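You operate a simulated robot arm through the tools that you are given. There is no shell and no other tool.

Carry out the task below with a simulated two-armed robot. There is one attempt and no reset: what you move stays moved.

Task
Mix the tube that the pink card names and put it back.
Fine: it goes back in its own well; use the tube mixer till no dye lies at the bottom; switch it off before you lift the tube out; leave the other tubes. Set down upright: what you pick out.

The check looks at the end state, three seconds after you hand in, the way a careful person would. Anything else that was tipped, shoved, dropped, spilled or broken makes it a failure.

Robot
Two 6-joint arms with two-finger grippers on one trunk that stands fixed in place. Base frame: the origin is at the foot of the trunk, x ahead of it, y to its left, z up. Units: m, degrees, N and s.
The left shoulder is at [0.03, 0.178, 0.963], the right one opposite. With the tool pointing down near the work surface each hand reaches from about 0.48 to 0.82 m from the base axis, measured 20 degrees to its own side. Payload 2.54 kg a hand.
Tool frame (each hand has its own): the origin (TCP) lies between the finger pads and is the grasp point; the fingertips stand 0.03 m ahead of it; z points along the fingers, y is the line along which they close. The gripper opens to 0.116 m; its body begins 0.095 m behind the TCP.
Orientation is that of the tool frame in the base frame, as a unit quaternion [w, x, y, z]. With the fingers straight down and closing along the base's y, the tool's x points along the base's -x, its y along +y and its z along -z.

Tools
- The arms move only by the tool send_rows. It takes "left_targets", "right_targets" or both (then of equal length, played together; a hand with none holds still); each is text: rows parted by semicolons, each of 7 numbers parted by spaces: the closure, from 0 (fully open) to 1 (shut), then the shift along the base's x, y, z in m, then the turn, a rotation vector about the base's x, y, z in degrees. In form: claw tx ty tz wx wy wz; .... A call has 1 to 20 rows; each row shifts and turns the commanded pose from where the row before left it. A row lasts 0.2 s, in which the tool goes at most 0.05 m and 8.6 degrees; a call with a longer step from one row to the next is refused whole, and so is a gripper value outside its range. A pose out of reach is approached as far as the arm can. The call stops where the force on the tool passes 40 N (or 10 N more than at its start, if that is more) or the arm is blocked; 0.2 s more then pass. Each finger travels about 0.153 m/s and halts on what it meets, pressing with about 34 N; the grip force reading is that of the motor and also rises with nothing between the fingers. The clock runs only during rows and for 0.2 s after the last one: add rows that do not move to give the fingers time. It gives the time, the measured TCP pose, the force on the tool (base axes), the opening and the grip force at its end, in the units of the frame above (readings bear some noise), with the torque about the TCP (base axes, N m) and any sound that the robot's microphone picked up.
- Cameras (640 x 400 px; columns grow to the right, rows downward): "scene" is now at [0.0439, -0.0007, 1.6783]; the picture's right is [0.01, -1.00, 0.00], its down [-0.80, -0.01, -0.60] and it looks along [0.60, 0.00, -0.80] (base axes); focal length 354 px, centre (320, 200). "left" rides on the left gripper at [0.069, 0.015, -0.122] in its tool frame; the picture's right is [-0.21, 0.98, 0.00], its down [-0.83, -0.18, -0.53] and it looks along [-0.52, -0.11, 0.85] (tool axes); focal length 251 px, centre (320, 200). "right" rides on the right gripper at [0.069, -0.015, -0.122] in its tool frame; the picture's right is [0.21, 0.98, 0.00], its down [-0.83, 0.18, -0.53] and it looks along [-0.52, 0.11, 0.85] (tool axes); focal length 251 px, centre (320, 200). There is no depth. A picture from a camera that has moved, and an enlarged one, comes with that camera's place and axes in the base frame and with its lens.
- get_image(camera): a new picture of that camera. The clock stands still meanwhile.
- raise_lower(by): moves the trunk up (or, below 0, down) by that many m; the arms and the scene camera ride with it, the base frame stays. It gives what a move gives, with no picture.
- turn_head(pan, tilt): turns the head with the scene camera to pan (to the left, within 143 degrees either way) and tilt (down, from -29 to 69), counted from straight ahead of the robot. It gives what a move gives.
- close_up(camera, box): a new picture of the part [left, top, right, bottom] of that camera's present view, enlarged. The clock stands still meanwhile.
- close_job(): hands the job in; it is judged then, once.

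Places have to be worked out from the pictures, the camera data and where the tool is seen. Open the grippers and draw the arms clear of the work before you hand the job in, unless the task says otherwise.

The tools are called as name(argument=value, ...) on one line, values as JSON. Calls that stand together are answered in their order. send_rows: Moves the arms, as the interface text tells. Its arguments: {"type":"object","properties":{"left_targets":{"type":"string"},"right_targets":{"type":"string"}},"required":[]} The other tools are called the same way: raise_lower (by) moves the trunk up or down; turn_head (pan, tilt) turns the head that bears the scene camera; get_image (camera) takes a picture; close_up (camera, box) takes an enlarged picture of a part of a camera's view; close_job () hands the job in.

At the start:

```text
time: 0.0
left_eef_pos: [0.4578, 0.2428, 1.1773]
left_orientation: [0.0, 0.0, 1.0, 0.0]
left_ft_force: [0.2, 0.9, -0.4]
left_wrist_torque: [0.02, 0.02, 0.01]
left_gripper_width: 0.1159
left_grasp_force: 0.2
right_eef_pos: [0.4318, -0.1656, 1.1313]
right_orientation: [0.0, 0.0, 1.0, 0.0]
right_ft_force: [0.1, -0.7, 0.4]
right_wrist_torque: [0.0, -0.02, -0.01]
right_gripper_width: 0.1161
right_grasp_force: 0.1
trunk travel left (down, up): [-0.175, 0.365]
head pan, tilt (commanded): [0.4, 53.3]
```

scene: 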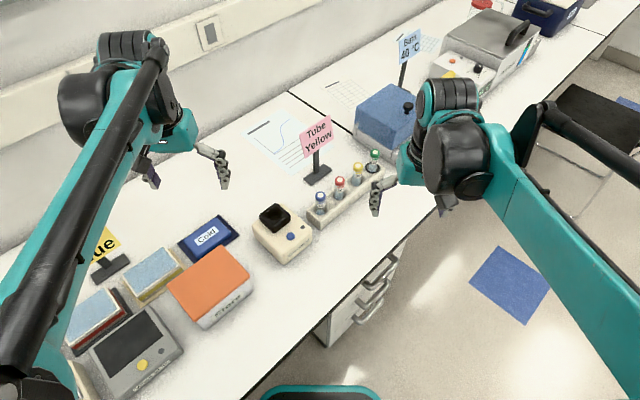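
right: 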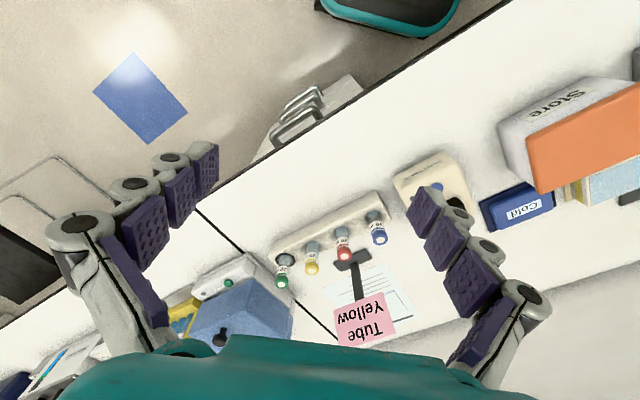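
left: 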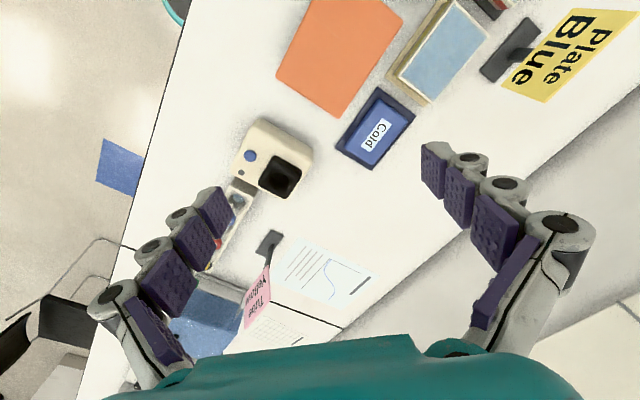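

The pink card reads "Tube Yellow", and a rack with blue, red, yellow and green tubes stands beside a cream box that looks like the mixer. I'll take enlarged views to work out positions.

close_up(camera="scene", box=[240, 110, 400, 270])

close_up(camera="right", box=[240, 150, 480, 350])

close_up(camera="left", box=[180, 100, 340, 260])

```text
2.50 times, centred on (320, 190) of scene
camera zoom: at [0.0439, -0.0007, 1.6783], right [0.01, -1.0, 0.0], down [-0.8, -0.01, -0.6], along [0.6, 0.0, -0.8], focal length 886 px, centre (320, 225)
```

zoom: 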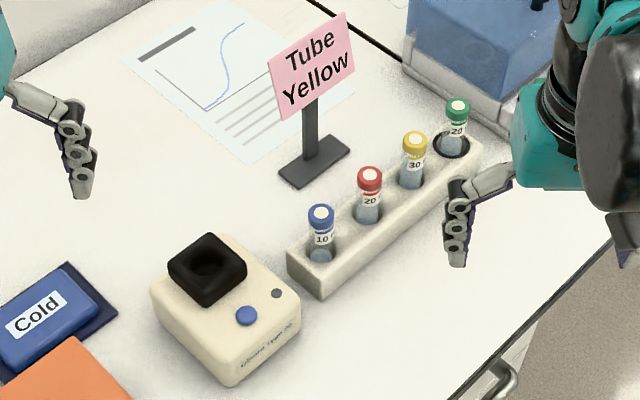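

```text
2.00 times, centred on (360, 250) of right
camera zoom: at [0.3624, -0.18, 1.2515], right [-0.21, 0.98, 0.0], down [0.83, 0.18, 0.53], along [0.52, 0.11, -0.85], focal length 503 px, centre (240, 100)
```

zoom: 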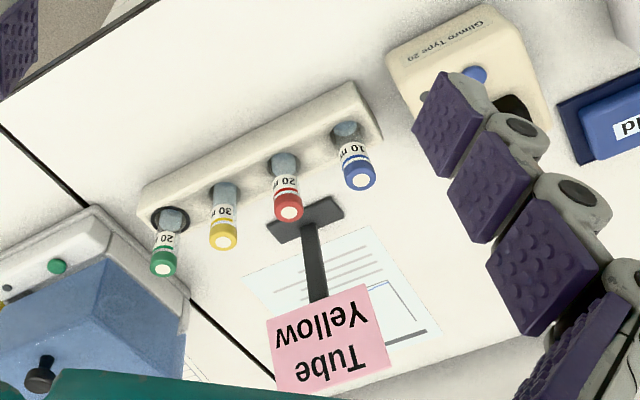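

```text
2.50 times, centred on (260, 180) of left
camera zoom: at [0.3896, 0.2577, 1.2995], right [0.21, 0.98, 0.0], down [0.83, -0.18, 0.53], along [0.52, -0.11, -0.85], focal length 629 px, centre (470, 250)
```

zoom: 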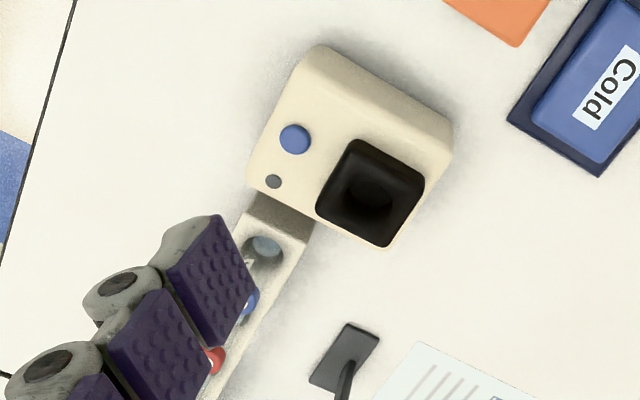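

The yellow-capped tube triangulates to about (0.78, -0.11, 0.87) and the mixer cup to about (0.60, 0.13, 0.845), with the row running at about 45°. I'll zoom further to check details on the mixer, the tubes and their labels.

close_up(camera="scene", box=[245, 190, 325, 270])

close_up(camera="scene", box=[305, 140, 395, 230])

close_up(camera="right", box=[260, 180, 400, 300])

```text
5.00 times, centred on (285, 230) of scene
camera zoom: at [0.0439, -0.0007, 1.6783], right [0.01, -1.0, 0.0], down [-0.8, -0.01, -0.6], along [0.6, 0.0, -0.8], focal length 1772 px, centre (495, 50)
```

zoom: 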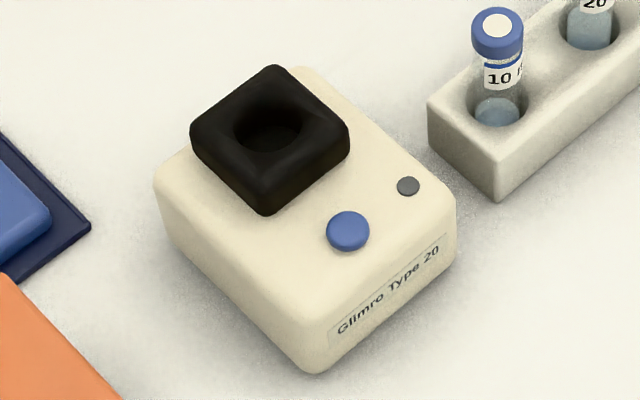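

```text
4.44 times, centred on (350, 185) of scene
camera zoom: at [0.0439, -0.0007, 1.6783], right [0.01, -1.0, 0.0], down [-0.8, -0.01, -0.6], along [0.6, 0.0, -0.8], focal length 1575 px, centre (187, 267)
```

zoom: 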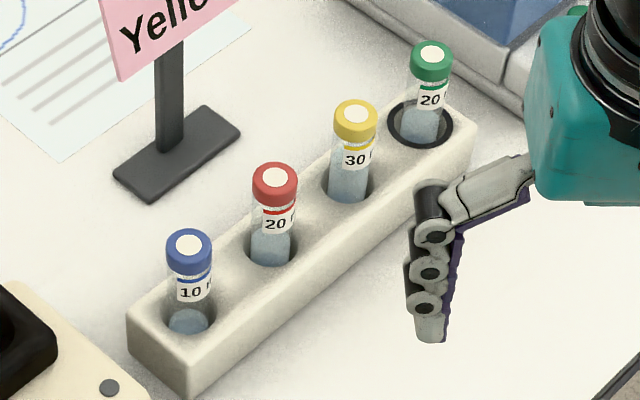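

```text
3.33 times, centred on (330, 240) of right
camera zoom: at [0.3624, -0.18, 1.2515], right [-0.21, 0.98, 0.0], down [0.83, 0.18, 0.53], along [0.52, 0.11, -0.85], focal length 838 px, centre (287, 67)
```

zoom: 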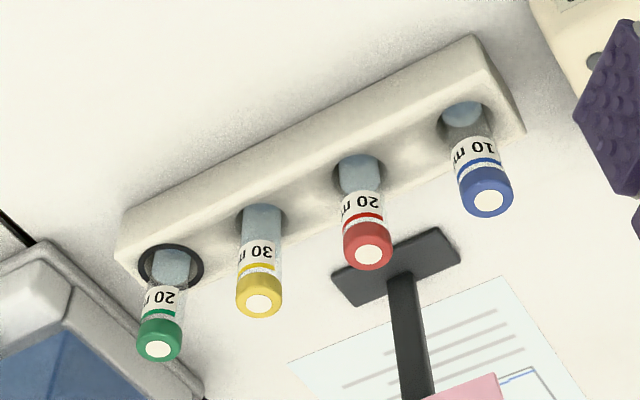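

The rack top is near z 0.80, the tube tops near 0.87 and the table near 0.75; the mixer has a blue button and a grey lamp. I'll bring the right hand near the rack at a safe height so its camera gives a closer view of the yellow tube.

send_rows(right_targets="0 0.0383 0.0077 -0.0187 0 0 0; 0 0.0383 0.0077 -0.0187 0 0 0; 0 0.0383 0.0077 -0.0187 0 0 0; 0 0.0383 0.0077 -0.0187 0 0 0; 0 0.0383 0.0077 -0.0187 0 0 0; 0 0.0383 0.0077 -0.0187 0 0 0; 0 0.0383 0.0077 -0.0187 0 0 0; 0 0 0 0 0 0 0; 0 0 0 0 0 0 0")

get_image(camera="right")

get_image(camera="scene")

```text
time: 2.0
left_eef_pos: [0.4586, 0.2429, 1.1758]
left_orientation: [0.0, 0.0, 1.0, 0.0]
left_ft_force: [0.1, 0.0, 0.3]
left_wrist_torque: [0.02, 0.02, 0.02]
left_gripper_width: 0.1162
left_grasp_force: 0.0
right_eef_pos: [0.6992, -0.1122, 0.9984]
right_orientation: [0.0, 0.0, 1.0, -0.001]
right_ft_force: [0.2, -0.4, -0.2]
right_wrist_torque: [0.02, -0.01, 0.0]
right_gripper_width: 0.1158
right_grasp_force: 0.0
trunk travel left (down, up): [-0.175, 0.365]
head pan, tilt (commanded): [0.4, 53.3]
```

```text
taken
camera right: at [0.6317, -0.126, 1.1202], right [-0.21, 0.98, 0.0], down [0.83, 0.18, 0.53], along [0.52, 0.11, -0.85], focal length 251 px, centre (320, 200)
```

right: 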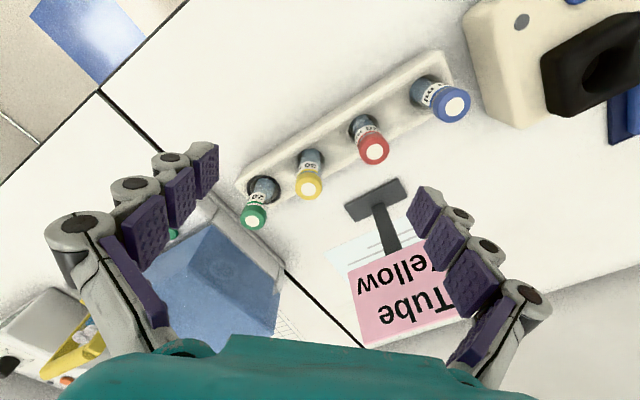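

```text
taken
camera scene: at [0.045, -0.0005, 1.6783], right [0.01, -1.0, 0.0], down [-0.8, -0.01, -0.6], along [0.6, 0.0, -0.8], focal length 354 px, centre (320, 200)
```

scene: 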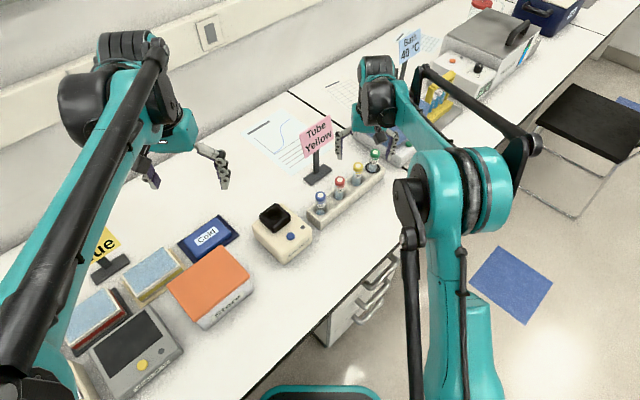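

The right camera now sees the rack directly. I'll enlarge the tubes for a more precise triangulation.

close_up(camera="right", box=[230, 130, 390, 230])

close_up(camera="scene", box=[300, 130, 400, 230])

close_up(camera="right", box=[440, 0, 640, 150])

```text
4.00 times, centred on (310, 180) of right
camera zoom: at [0.6317, -0.126, 1.1202], right [-0.21, 0.98, 0.0], down [0.83, 0.18, 0.53], along [0.52, 0.11, -0.85], focal length 1006 px, centre (360, 280)
```

zoom: 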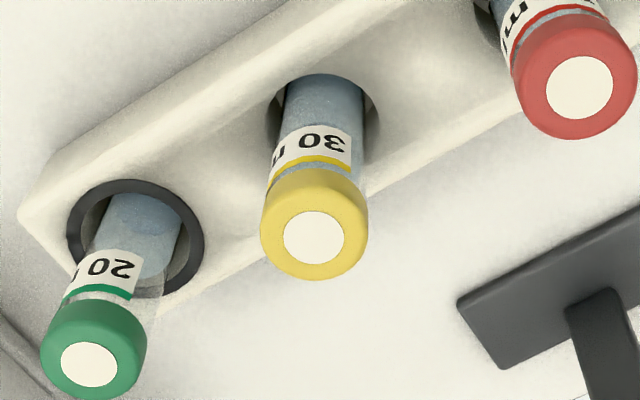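

```text
4.00 times, centred on (350, 180) of scene
camera zoom: at [0.045, -0.0005, 1.6783], right [0.01, -1.0, 0.0], down [-0.8, -0.01, -0.6], along [0.6, 0.0, -0.8], focal length 1418 px, centre (200, 280)
```

zoom: 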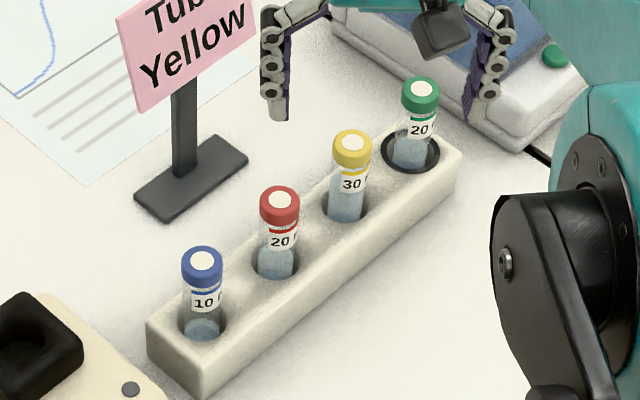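

```text
2.67 times, centred on (540, 75) of right
camera zoom: at [0.6317, -0.126, 1.1202], right [-0.21, 0.98, 0.0], down [0.83, 0.18, 0.53], along [0.52, 0.11, -0.85], focal length 670 px, centre (-267, 533)
```

zoom: 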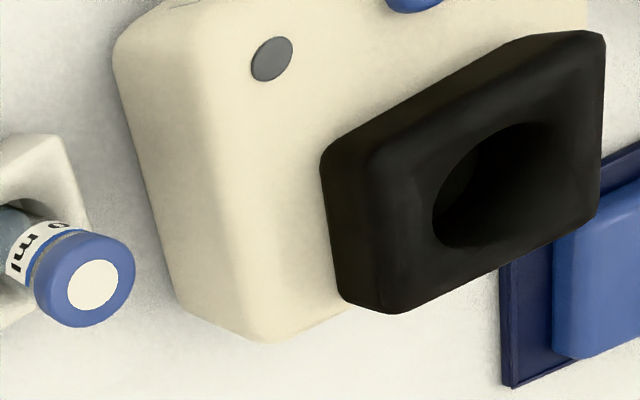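

The two views agree on the yellow cap top at about (0.765, -0.110, 0.884), with a cap about 28 mm wide. I'll move above it with the fingers half open and check alignment.

send_rows(right_targets="0.3 0.033 0.0011 -0.01 0 0 0; 0.4 0.033 0.0011 -0.015 0 0 0; 0.4 0 0 -0.014 0 0 0; 0.4 0 0 0 0 0 0; 0.4 0 0 0 0 0 0")

get_image(camera="right")

close_up(camera="scene", box=[300, 100, 420, 220])

```text
time: 3.2
left_eef_pos: [0.4585, 0.2432, 1.1767]
left_orientation: [0.0, 0.0, 1.0, 0.0]
left_ft_force: [0.1, 0.3, -0.7]
left_wrist_torque: [-0.02, 0.04, 0.02]
left_gripper_width: 0.1159
left_grasp_force: 0.1
right_eef_pos: [0.766, -0.1097, 0.961]
right_orientation: [0.0, 0.001, 1.0, 0.0]
right_ft_force: [-0.6, -1.0, -0.1]
right_wrist_torque: [0.01, 0.02, 0.01]
right_gripper_width: 0.0697
right_grasp_force: 0.1
trunk travel left (down, up): [-0.175, 0.365]
head pan, tilt (commanded): [0.4, 53.3]
```

```text
taken
camera right: at [0.697, -0.1245, 1.0813], right [-0.21, 0.98, 0.0], down [0.83, 0.18, 0.53], along [0.52, 0.11, -0.85], focal length 251 px, centre (320, 200)
```

right: 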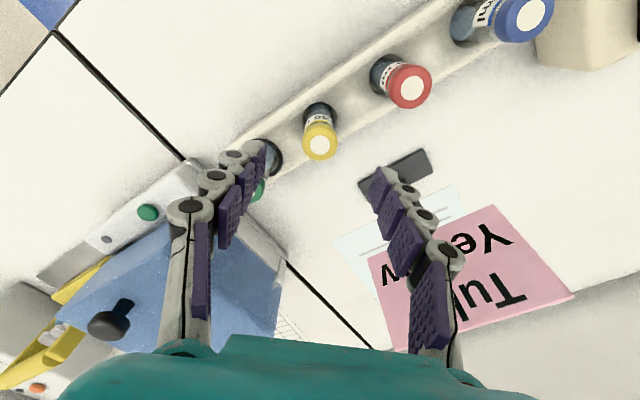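

```text
3.33 times, centred on (360, 160) of scene
camera zoom: at [0.0438, -0.0006, 1.6783], right [0.01, -1.0, 0.0], down [-0.8, -0.01, -0.6], along [0.6, 0.0, -0.8], focal length 1181 px, centre (187, 333)
```

zoom: 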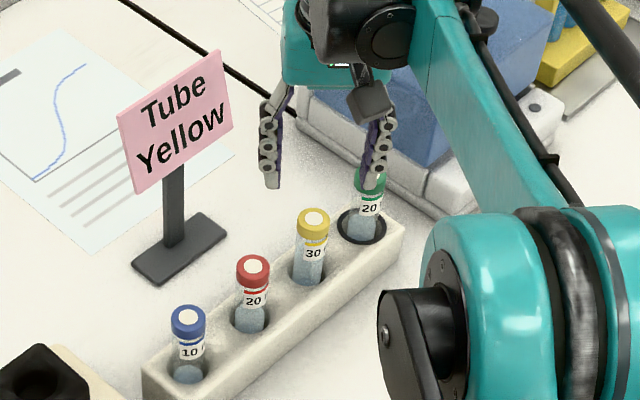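

Re-triangulating gives the cap at about (0.767, -0.110, 0.881), right under the TCP. I'll descend about 0.099 m so the pads straddle the cap and upper tube, then look before closing.

send_rows(right_targets="0.4 0.0005 0 -0.025 0 0 0; 0.4 0 0 -0.025 0 0 0; 0.4 0 0 -0.025 0 0 0; 0.4 0 0 -0.023 0 0 0; 0.4 0 0 0 0 0 0; 0.4 0 0 0 0 0 0")

get_image(camera="right")

close_up(camera="scene", box=[310, 120, 410, 220])

```text
time: 4.6
left_eef_pos: [0.4589, 0.2422, 1.1762]
left_orientation: [0.0, 0.001, 1.0, 0.0]
left_ft_force: [-0.1, 0.4, 0.1]
left_wrist_torque: [-0.03, -0.02, -0.02]
left_gripper_width: 0.1161
left_grasp_force: 0.1
right_eef_pos: [0.7656, -0.1102, 0.8626]
right_orientation: [0.0, 0.0, 1.0, 0.0]
right_ft_force: [-0.1, 0.1, 0.6]
right_wrist_torque: [0.05, -0.03, 0.04]
right_gripper_width: 0.0696
right_grasp_force: 0.1
trunk travel left (down, up): [-0.175, 0.365]
head pan, tilt (commanded): [0.4, 53.3]
```

```text
taken
camera right: at [0.6977, -0.1241, 0.983], right [-0.21, 0.98, 0.0], down [0.83, 0.18, 0.53], along [0.52, 0.11, -0.85], focal length 251 px, centre (320, 200)
```

right: 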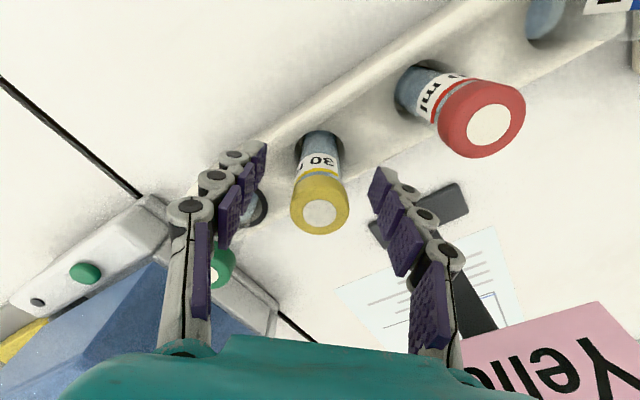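

```text
4.00 times, centred on (360, 170) of scene
camera zoom: at [0.0443, -0.0007, 1.6783], right [0.01, -1.0, 0.0], down [-0.8, -0.01, -0.6], along [0.6, 0.0, -0.8], focal length 1418 px, centre (160, 320)
```

zoom: 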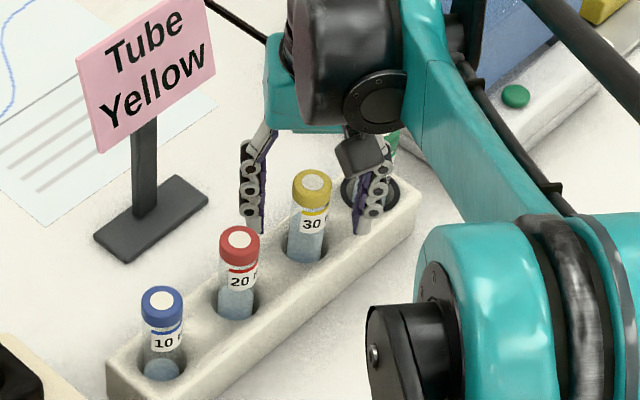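

The cap sits centred between the pads at about (0.7676, -0.110). I'll nudge 1.5 mm forward and close the fingers.

send_rows(right_targets="0.5 0.0015 0 0 0 0 0; 0.65 0 0 0 0 0 0; 0.75 0 0 0 0 0 0; 0.85 0 0 0 0 0 0; 1 0 0 0 0 0 0; 1 0 0 0 0 0 0")

get_image(camera="right")

close_up(camera="scene", box=[310, 120, 410, 220])

```text
time: 6.0
left_eef_pos: [0.4585, 0.2425, 1.1764]
left_orientation: [0.0, 0.0, 1.0, 0.001]
left_ft_force: [0.7, -0.2, -0.2]
left_wrist_torque: [0.02, 0.03, 0.02]
left_gripper_width: 0.116
left_grasp_force: 0.1
right_eef_pos: [0.767, -0.1095, 0.8628]
right_orientation: [0.0, 0.0, 1.0, 0.0]
right_ft_force: [-0.4, -0.2, -0.2]
right_wrist_torque: [-0.01, -0.02, 0.01]
right_gripper_width: 0.028
right_grasp_force: 34.3
trunk travel left (down, up): [-0.175, 0.365]
head pan, tilt (commanded): [0.4, 53.3]
```

```text
taken
camera right: at [0.6989, -0.1241, 0.9835], right [-0.21, 0.98, 0.0], down [0.83, 0.18, 0.53], along [0.52, 0.11, -0.85], focal length 251 px, centre (320, 200)
```

right: 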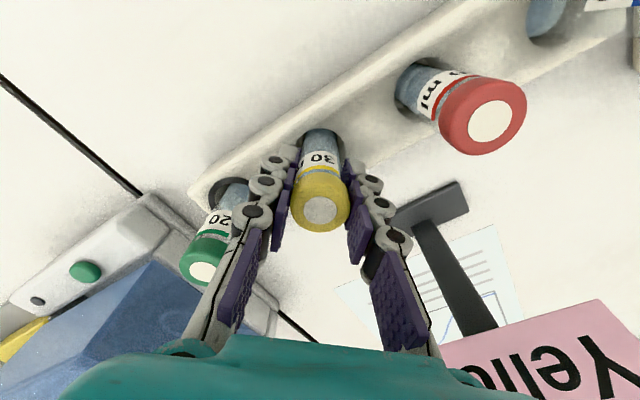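

```text
4.00 times, centred on (360, 170) of scene
camera zoom: at [0.044, -0.0006, 1.6783], right [0.01, -1.0, 0.0], down [-0.8, -0.01, -0.6], along [0.6, 0.0, -0.8], focal length 1418 px, centre (160, 320)
```

zoom: 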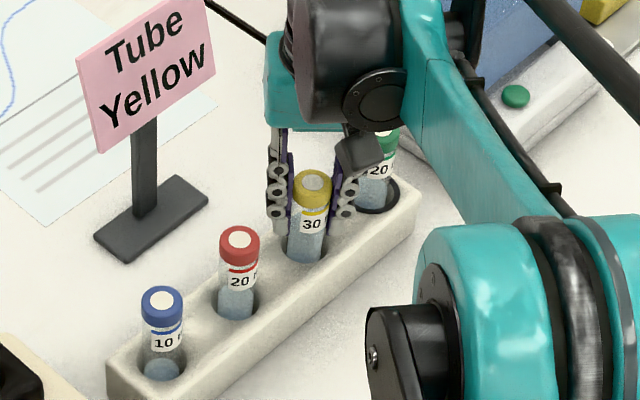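

The tube is gripped (0.028 m, 34 N); the seated reference pose is TCP (0.767, -0.1095, 0.863). I'll lift straight up about 0.15 m.

send_rows(right_targets="1 0 0 0.01 0 0 0; 1 0 0 0.015 0 0 0; 1 0 0 0.02 0 0 0; 1 0 0 0.025 0 0 0; 1 0 0 0.025 0 0 0; 1 0 0 0.025 0 0 0; 1 0 0 0.025 0 0 0; 1 0 0 0.015 0 0 0; 1 0 0 0 0 0 0; 1 0 0 0 0 0 0")

get_image(camera="right")

close_up(camera="scene", box=[310, 80, 410, 200])

get_image(camera="left")

```text
time: 8.2
left_eef_pos: [0.4585, 0.244, 1.1777]
left_orientation: [0.0, 0.0, 1.0, 0.0]
left_ft_force: [-1.0, 0.3, 0.2]
left_wrist_torque: [-0.01, 0.01, 0.0]
left_gripper_width: 0.116
left_grasp_force: 0.1
right_eef_pos: [0.7675, -0.1093, 1.0227]
right_orientation: [0.0, 0.001, 1.0, 0.0]
right_ft_force: [-0.6, 0.7, 0.4]
right_wrist_torque: [0.03, -0.01, 0.01]
right_gripper_width: 0.028
right_grasp_force: 34.0
trunk travel left (down, up): [-0.175, 0.365]
head pan, tilt (commanded): [0.4, 53.3]
```

```text
taken
camera right: at [0.6985, -0.1239, 1.1444], right [-0.21, 0.98, 0.0], down [0.83, 0.18, 0.53], along [0.52, 0.11, -0.85], focal length 251 px, centre (320, 200)
```

right: 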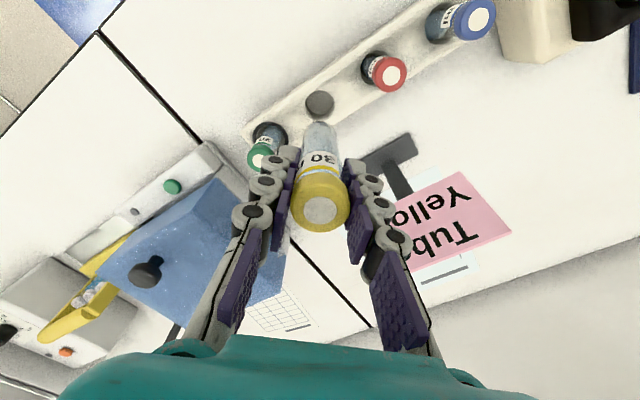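

```text
3.33 times, centred on (360, 140) of scene
camera zoom: at [0.044, -0.0006, 1.6783], right [0.01, -1.0, 0.0], down [-0.8, -0.01, -0.6], along [0.6, 0.0, -0.8], focal length 1181 px, centre (187, 400)
```

zoom: 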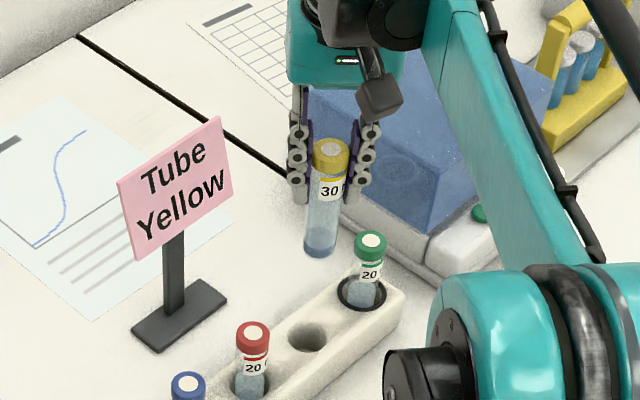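

```text
taken
camera left: at [0.3897, 0.2577, 1.2995], right [0.21, 0.98, 0.0], down [0.83, -0.18, 0.53], along [0.52, -0.11, -0.85], focal length 251 px, centre (320, 200)
```

left: 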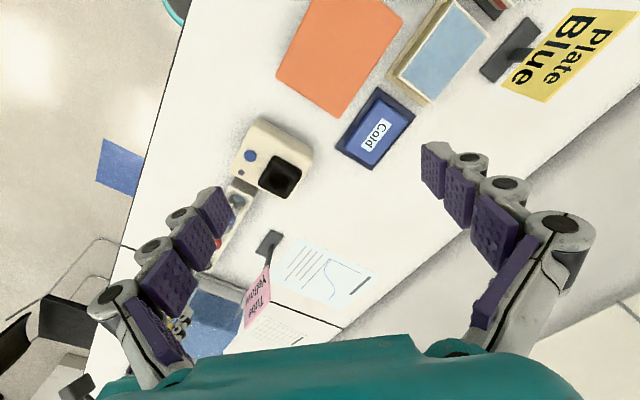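

The tube is out and hangs upright. I'll enlarge it to note how the settled dye looks before mixing and to measure its length.

close_up(camera="scene", box=[390, 115, 420, 165])

close_up(camera="scene", box=[390, 110, 430, 170])

close_up(camera="right", box=[270, 90, 370, 250])

```text
8.00 times, centred on (405, 140) of scene
camera zoom: at [0.044, -0.0006, 1.6783], right [0.01, -1.0, 0.0], down [-0.8, -0.01, -0.6], along [0.6, 0.0, -0.8], focal length 2835 px, centre (-360, 680)
```

zoom: 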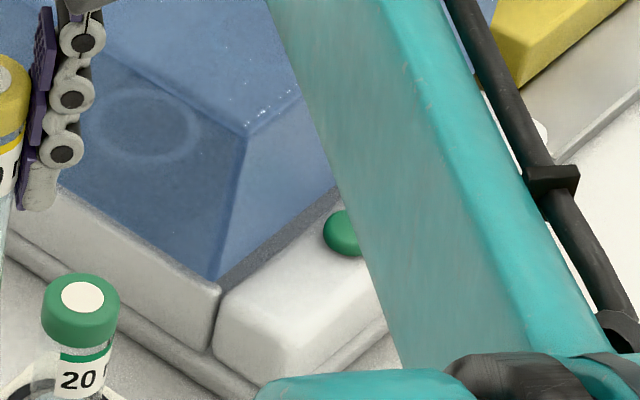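

```text
6.67 times, centred on (410, 140) of scene
camera zoom: at [0.044, -0.0006, 1.6783], right [0.01, -1.0, 0.0], down [-0.8, -0.01, -0.6], along [0.6, 0.0, -0.8], focal length 2363 px, centre (-280, 600)
```

zoom: 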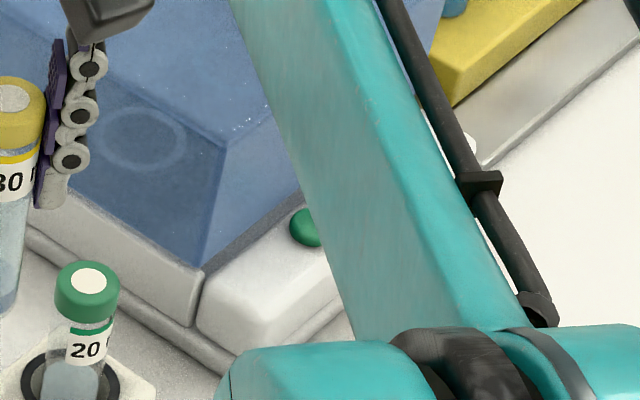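

```text
2.50 times, centred on (320, 170) of right
camera zoom: at [0.6985, -0.1239, 1.1444], right [-0.21, 0.98, 0.0], down [0.83, 0.18, 0.53], along [0.52, 0.11, -0.85], focal length 629 px, centre (320, 275)
```

zoom: 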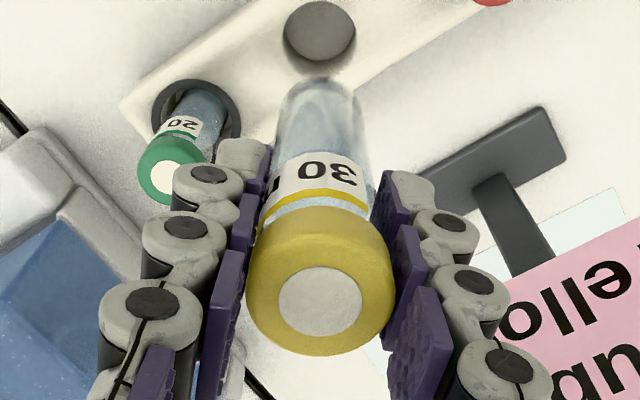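

I cropped off the tube; it is near scene pixel (362, 140), so I'll re-crop there.

close_up(camera="scene", box=[340, 115, 384, 163])

```text
8.33 times, centred on (362, 139) of scene
camera zoom: at [0.044, -0.0006, 1.6783], right [0.01, -1.0, 0.0], down [-0.8, -0.01, -0.6], along [0.6, 0.0, -0.8], focal length 2953 px, centre (-30, 708)
```

zoom: 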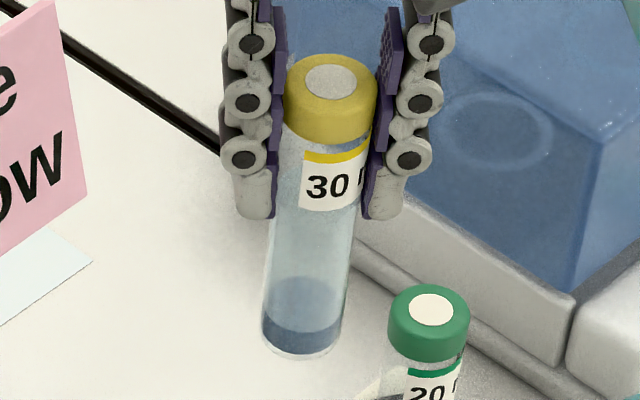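

The darker dye layer at the tube bottom is clear, and the tube is about 0.115 m long (bottom about 0.098 below the TCP). Next I'll bring the left hand camera over the mixer for an accurate fix on cup, button and lamp.

send_rows(left_targets="0 0.0104 -0.011 -0.032 0 0 0; 0 0.0104 -0.011 -0.032 0 0 0; 0 0.0104 -0.011 -0.032 0 0 0; 0 0.0104 -0.011 -0.032 0 0 0; 0 0 0 0 0 0 0")

get_image(camera="left")

close_up(camera="left", box=[200, 120, 380, 260])

```text
time: 9.4
left_eef_pos: [0.4999, 0.1995, 1.0498]
left_orientation: [-0.001, 0.001, 1.0, 0.0]
left_ft_force: [-0.1, -0.1, 0.5]
left_wrist_torque: [0.02, 0.0, -0.03]
left_gripper_width: 0.1164
left_grasp_force: 0.0
right_eef_pos: [0.7667, -0.1092, 1.0238]
right_orientation: [0.0, 0.0, 1.0, 0.0]
right_ft_force: [-0.3, -0.1, -0.9]
right_wrist_torque: [0.0, 0.01, -0.02]
right_gripper_width: 0.028
right_grasp_force: 34.1
trunk travel left (down, up): [-0.175, 0.365]
head pan, tilt (commanded): [0.4, 53.3]
```

```text
taken
camera left: at [0.4306, 0.2144, 1.1714], right [0.21, 0.98, 0.0], down [0.83, -0.18, 0.53], along [0.52, -0.11, -0.85], focal length 251 px, centre (320, 200)
```

left: 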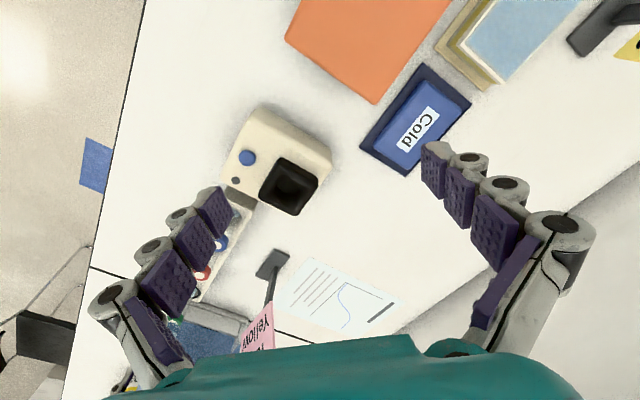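

```text
2.86 times, centred on (290, 190) of left
camera zoom: at [0.4306, 0.2144, 1.1714], right [0.21, 0.98, 0.0], down [0.83, -0.18, 0.53], along [0.52, -0.11, -0.85], focal length 718 px, centre (406, 229)
```

zoom: 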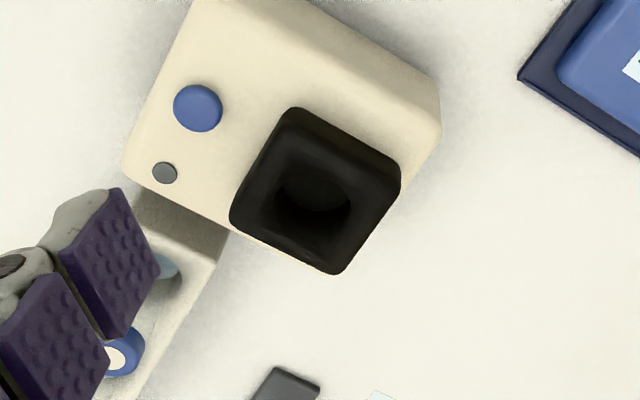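

The hole in the black cup shows; I'll enlarge it more to find its rim centre, and check the button and lamp.

close_up(camera="left", box=[250, 145, 340, 225])

close_up(camera="scene", box=[250, 190, 320, 270])

get_image(camera="scene")

```text
5.00 times, centred on (295, 185) of left
camera zoom: at [0.4306, 0.2144, 1.1714], right [0.21, 0.98, 0.0], down [0.83, -0.18, 0.53], along [0.52, -0.11, -0.85], focal length 1257 px, centre (445, 275)
```

zoom: 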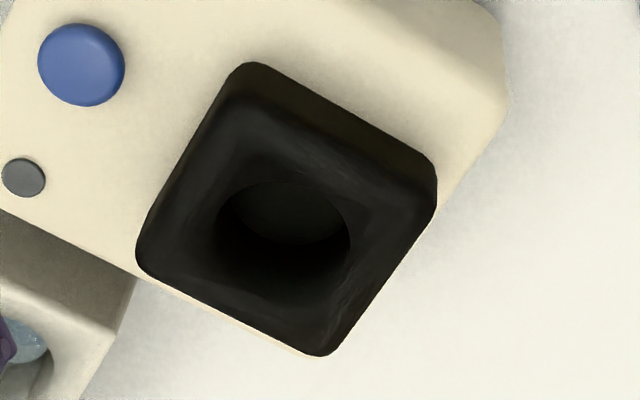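

```text
5.00 times, centred on (285, 230) of scene
camera zoom: at [0.0433, -0.0005, 1.6783], right [0.01, -1.0, 0.0], down [-0.8, -0.01, -0.6], along [0.6, 0.0, -0.8], focal length 1772 px, centre (495, 50)
```

zoom: 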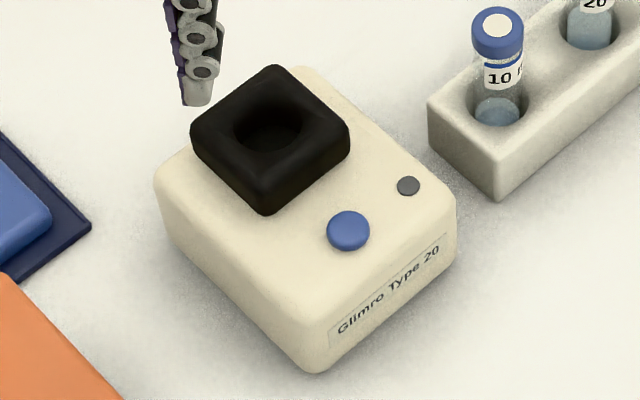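

```text
taken
camera scene: at [0.0433, -0.0005, 1.6783], right [0.01, -1.0, 0.0], down [-0.8, -0.01, -0.6], along [0.6, 0.0, -0.8], focal length 354 px, centre (320, 200)
```

scene: 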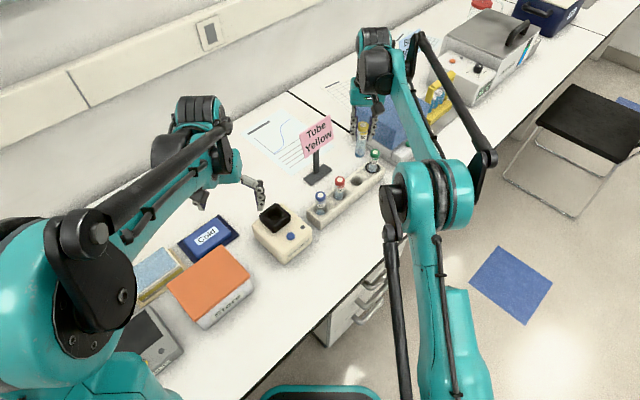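

Triangulating: cup rim centre about (0.597, 0.131, 0.858), button top about (0.547, 0.084, 0.836). I'll back the left hand away to the left and yaw it so its camera watches the mixer from the side, clearing room for the right hand.

send_rows(left_targets="0 -0.02 0.0325 0.025 0 0 -7; 0 -0.02 0.0325 0.025 0 0 -7; 0 -0.02 0.0325 0.025 0 0 -7; 0 -0.02 0.0325 0.025 0 0 -7; 0 0 0 0 0 0 0")

get_image(camera="left")

```text
time: 10.6
left_eef_pos: [0.4195, 0.3295, 1.1489]
left_orientation: [0.0, 0.244, 0.97, 0.001]
left_ft_force: [0.9, 0.0, 0.6]
left_wrist_torque: [0.02, 0.0, 0.0]
left_gripper_width: 0.1157
left_grasp_force: 0.1
right_eef_pos: [0.7674, -0.1093, 1.0217]
right_orientation: [0.0, 0.001, 1.0, -0.001]
right_ft_force: [-0.4, 0.0, -0.2]
right_wrist_torque: [-0.02, 0.0, -0.02]
right_gripper_width: 0.0283
right_grasp_force: 34.7
trunk travel left (down, up): [-0.175, 0.365]
head pan, tilt (commanded): [0.4, 53.3]
```

```text
taken
camera left: at [0.3664, 0.375, 1.2712], right [0.65, 0.76, 0.0], down [0.64, -0.55, 0.53], along [0.41, -0.35, -0.85], focal length 251 px, centre (320, 200)
```

left: 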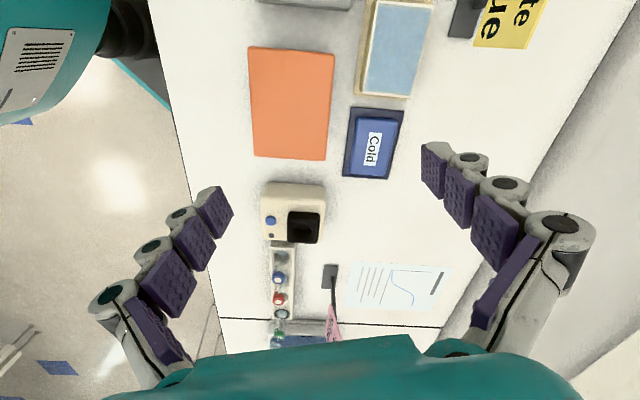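

The mixer is well in view from the left hand. I'll enlarge it for another fix on the cup.

close_up(camera="left", box=[250, 170, 340, 260])

```text
4.44 times, centred on (295, 215) of left
camera zoom: at [0.3664, 0.375, 1.2712], right [0.65, 0.76, 0.0], down [0.64, -0.55, 0.53], along [0.41, -0.35, -0.85], focal length 1118 px, centre (431, 133)
```

zoom: 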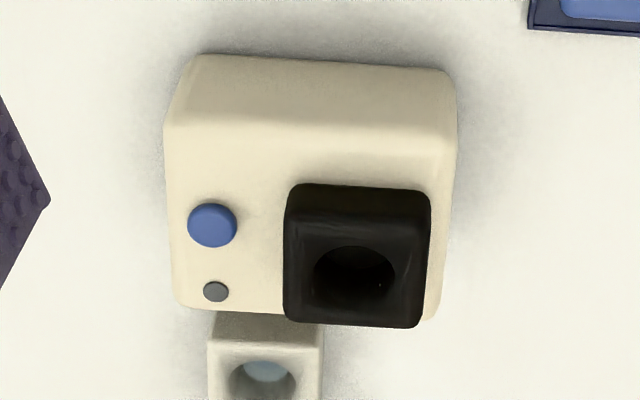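

All views now agree on the cup centre near (0.599, 0.1305, 0.857). I'll carry the tube over above the cup, keeping its bottom around z 0.94.

send_rows(right_targets="1 0 0 0.01 0 0 0; 1 -0.021 0.03 0.001 0 0 0; 1 -0.021 0.03 0.001 0 0 0; 1 -0.021 0.03 0.001 0 0 0; 1 -0.021 0.03 0.001 0 0 0; 1 -0.021 0.03 0.001 0 0 0; 1 -0.021 0.03 0.001 0 0 0; 1 -0.021 0.03 0.001 0 0 0; 1 -0.021 0.0298 0.001 0 0 0; 1 0 0 0 0 0 0; 1 0 0 0 0 0 0")

get_image(camera="right")

get_image(camera="scene")

get_image(camera="left")

```text
time: 13.0
left_eef_pos: [0.4197, 0.3295, 1.1477]
left_orientation: [0.0, 0.242, 0.97, 0.0]
left_ft_force: [-0.2, 0.1, -0.2]
left_wrist_torque: [-0.01, 0.0, 0.01]
left_gripper_width: 0.1159
left_grasp_force: 0.1
right_eef_pos: [0.5973, 0.1313, 1.0394]
right_orientation: [-0.001, 0.0, 1.0, -0.001]
right_ft_force: [-0.5, -0.8, -0.6]
right_wrist_torque: [0.0, -0.01, -0.01]
right_gripper_width: 0.0284
right_grasp_force: 33.7
trunk travel left (down, up): [-0.175, 0.365]
head pan, tilt (commanded): [0.4, 53.3]
```

```text
taken
camera right: at [0.5299, 0.1167, 1.1621], right [-0.21, 0.98, 0.0], down [0.83, 0.18, 0.53], along [0.52, 0.11, -0.85], focal length 251 px, centre (320, 200)
```

right: 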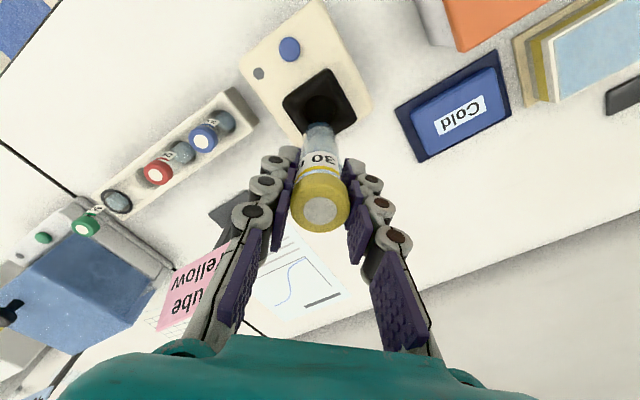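

```text
taken
camera scene: at [0.0436, 0.0, 1.6783], right [0.01, -1.0, 0.0], down [-0.8, -0.01, -0.6], along [0.6, 0.0, -0.8], focal length 354 px, centre (320, 200)
```

scene: 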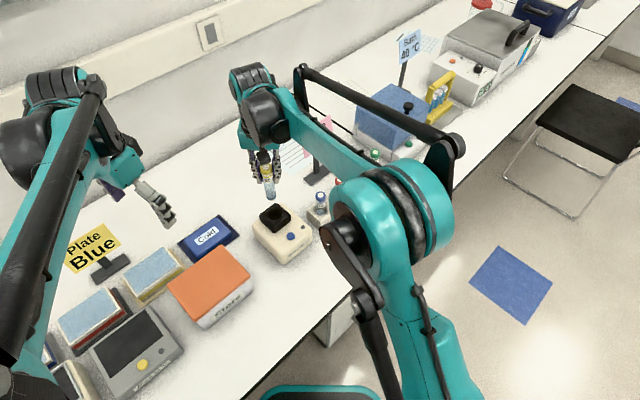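

```text
taken
camera left: at [0.3656, 0.3755, 1.271], right [0.65, 0.76, 0.0], down [0.64, -0.55, 0.53], along [0.41, -0.35, -0.85], focal length 251 px, centre (320, 200)
```

left: 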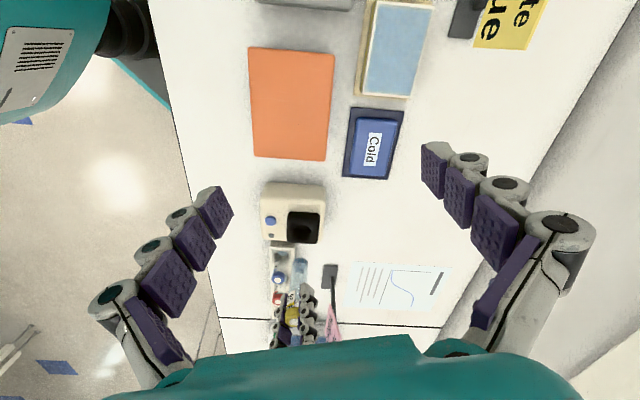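

The tube axis lines up with the cup hole in the right view. I'll lower until the tube bottom is about 1–1.5 cm above the rim and check from all three cameras.

send_rows(right_targets="1 0.0015 -0.0008 -0.025 0 0 0; 1 0 0 -0.025 0 0 0; 1 0 0 -0.018 0 0 0; 1 0 0 0 0 0 0; 1 0 0 0 0 0 0")

close_up(camera="right", box=[260, 60, 380, 180])

close_up(camera="scene", box=[245, 170, 325, 260])

close_up(camera="left", box=[250, 180, 350, 300])

```text
time: 14.2
left_eef_pos: [0.4198, 0.3309, 1.1482]
left_orientation: [0.0, 0.243, 0.97, 0.0]
left_ft_force: [0.2, -0.6, -0.5]
left_wrist_torque: [0.0, -0.02, -0.02]
left_gripper_width: 0.116
left_grasp_force: 0.1
right_eef_pos: [0.5986, 0.1303, 0.9725]
right_orientation: [0.0, 0.0, 1.0, 0.0]
right_ft_force: [0.0, -0.2, -0.1]
right_wrist_torque: [-0.01, 0.04, -0.02]
right_gripper_width: 0.0281
right_grasp_force: 33.4
trunk travel left (down, up): [-0.175, 0.365]
head pan, tilt (commanded): [0.4, 53.3]
```

```text
3.33 times, centred on (320, 120) of right
camera zoom: at [0.5315, 0.1158, 1.0937], right [-0.21, 0.98, 0.0], down [0.83, 0.18, 0.53], along [0.52, 0.11, -0.85], focal length 838 px, centre (320, 467)
```

zoom: 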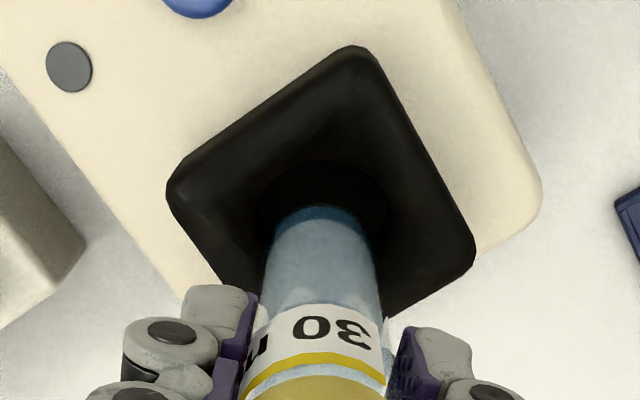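

```text
4.44 times, centred on (285, 215) of scene
camera zoom: at [0.0442, -0.0004, 1.6783], right [0.01, -1.0, 0.0], down [-0.8, -0.01, -0.6], along [0.6, 0.0, -0.8], focal length 1575 px, centre (476, 133)
```

zoom: 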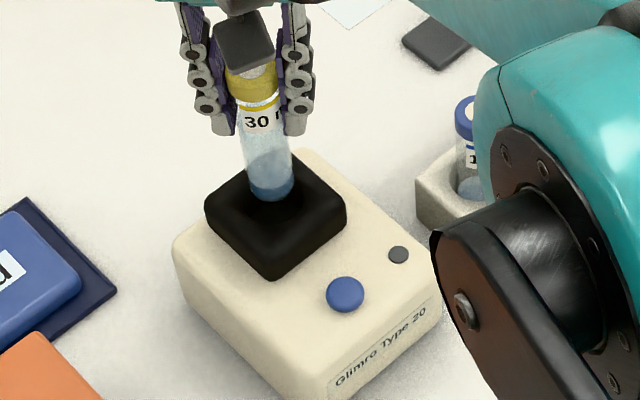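

```text
3.33 times, centred on (300, 240) of left
camera zoom: at [0.3662, 0.3751, 1.2709], right [0.65, 0.76, 0.0], down [0.64, -0.55, 0.53], along [0.41, -0.35, -0.85], focal length 838 px, centre (387, 67)
```

zoom: 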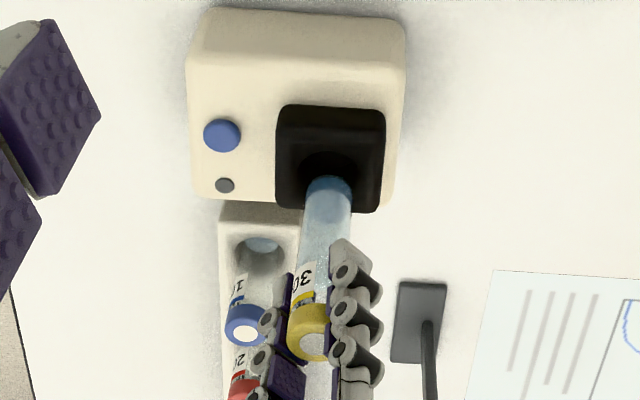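

Tube bottom and hole are aligned within about 2 mm in all three views, with about 6 mm clearance each side. I'll lower 3 cm in small steps and read the force.

send_rows(right_targets="1 -0.0008 0 -0.01 0 0 0; 1 0 0 -0.008 0 0 0; 1 0 0 -0.006 0 0 0; 1 0 0 -0.006 0 0 0; 1 0 0 0 0 0 0")

close_up(camera="right", box=[260, 60, 380, 180])

close_up(camera="scene", box=[245, 170, 325, 260])

close_up(camera="left", box=[260, 180, 340, 270])

```text
time: 15.4
left_eef_pos: [0.4187, 0.3296, 1.148]
left_orientation: [0.001, 0.242, 0.97, 0.0]
left_ft_force: [-0.3, 0.2, 0.4]
left_wrist_torque: [0.01, 0.0, -0.01]
left_gripper_width: 0.1159
left_grasp_force: 0.1
right_eef_pos: [0.6009, 0.1291, 0.9417]
right_orientation: [0.0, 0.001, 1.0, 0.0]
right_ft_force: [0.1, -0.1, -1.4]
right_wrist_torque: [0.02, 0.03, 0.0]
right_gripper_width: 0.0279
right_grasp_force: 34.5
trunk travel left (down, up): [-0.175, 0.365]
head pan, tilt (commanded): [0.4, 53.3]
```

```text
3.33 times, centred on (320, 120) of right
camera zoom: at [0.5312, 0.1155, 1.0634], right [-0.21, 0.98, 0.0], down [0.83, 0.18, 0.53], along [0.52, 0.11, -0.85], focal length 838 px, centre (320, 467)
```

zoom: 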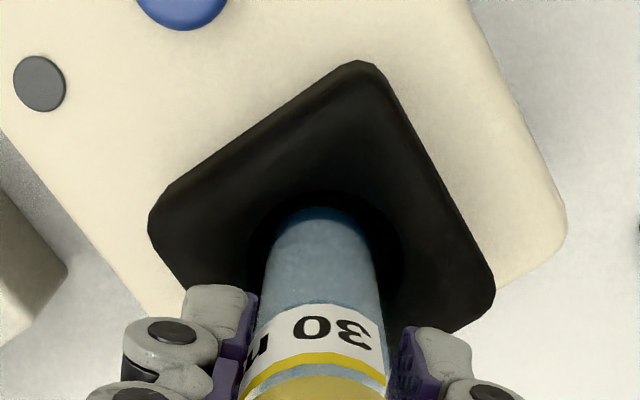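

```text
4.44 times, centred on (285, 215) of scene
camera zoom: at [0.0439, -0.0006, 1.6783], right [0.01, -1.0, 0.0], down [-0.8, -0.01, -0.6], along [0.6, 0.0, -0.8], focal length 1575 px, centre (476, 133)
```

zoom: 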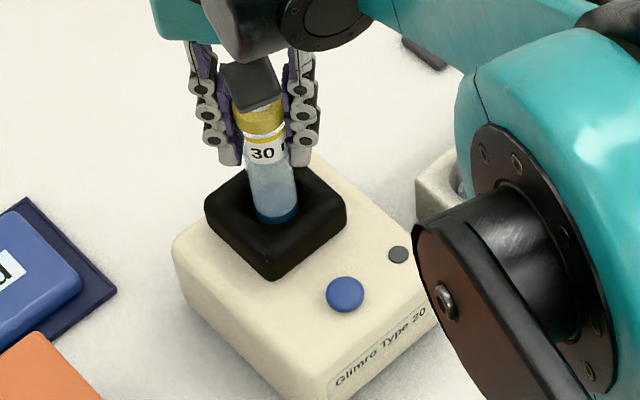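

```text
4.44 times, centred on (300, 225) of left
camera zoom: at [0.3659, 0.3751, 1.271], right [0.65, 0.76, 0.0], down [0.64, -0.55, 0.53], along [0.41, -0.35, -0.85], focal length 1118 px, centre (409, 89)
```

zoom: 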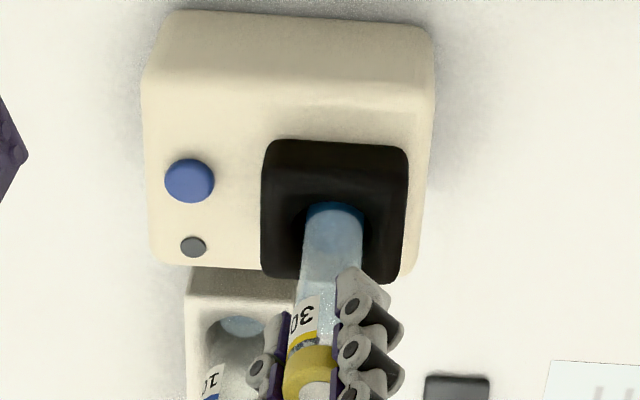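

Force is still negligible (-1.4 N) and the tube bottom is entering the cup. I'll continue downward in small steps, watching for contact.

send_rows(right_targets="1 -0.0008 0.0005 -0.004 0 0 0; 1 0 0 -0.004 0 0 0; 1 0 0 -0.004 0 0 0; 1 0 0 0 0 0 0")

close_up(camera="scene", box=[245, 170, 325, 260])

```text
time: 16.4
left_eef_pos: [0.419, 0.3299, 1.1483]
left_orientation: [0.0, 0.242, 0.97, 0.0]
left_ft_force: [0.5, -0.6, 0.1]
left_wrist_torque: [0.01, 0.02, 0.03]
left_gripper_width: 0.1157
left_grasp_force: 0.0
right_eef_pos: [0.5988, 0.1304, 0.9307]
right_orientation: [0.0, 0.001, 1.0, 0.0]
right_ft_force: [-0.5, 0.3, 0.1]
right_wrist_torque: [0.01, 0.0, 0.0]
right_gripper_width: 0.0276
right_grasp_force: 34.4
trunk travel left (down, up): [-0.175, 0.365]
head pan, tilt (commanded): [0.4, 53.3]
```

```text
4.44 times, centred on (285, 215) of scene
camera zoom: at [0.044, -0.0005, 1.6783], right [0.01, -1.0, 0.0], down [-0.8, -0.01, -0.6], along [0.6, 0.0, -0.8], focal length 1575 px, centre (476, 133)
```

zoom: 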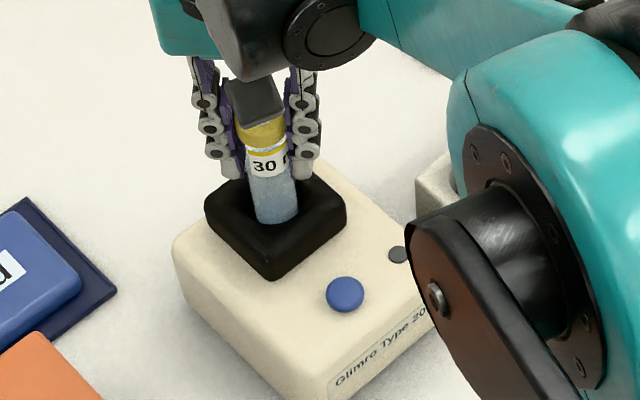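

The dye layer is now hidden inside the cup with no contact yet (TCP z 0.9307). I'll continue in 3 mm steps.

send_rows(right_targets="1 0 0 -0.003 0 0 0; 1 0 0 -0.003 0 0 0; 1 0 0 0 0 0 0")

```text
time: 17.2
left_eef_pos: [0.4191, 0.3292, 1.1483]
left_orientation: [0.001, 0.242, 0.97, 0.001]
left_ft_force: [0.3, 0.2, -1.1]
left_wrist_torque: [0.04, -0.02, 0.02]
left_gripper_width: 0.1161
left_grasp_force: 0.0
right_eef_pos: [0.598, 0.131, 0.9251]
right_orientation: [0.001, 0.0, 1.0, 0.0]
right_ft_force: [3.1, -0.7, 25.5]
right_wrist_torque: [-0.05, -0.08, 0.06]
right_gripper_width: 0.028
right_grasp_force: 33.8
trunk travel left (down, up): [-0.175, 0.365]
head pan, tilt (commanded): [0.4, 53.3]
```

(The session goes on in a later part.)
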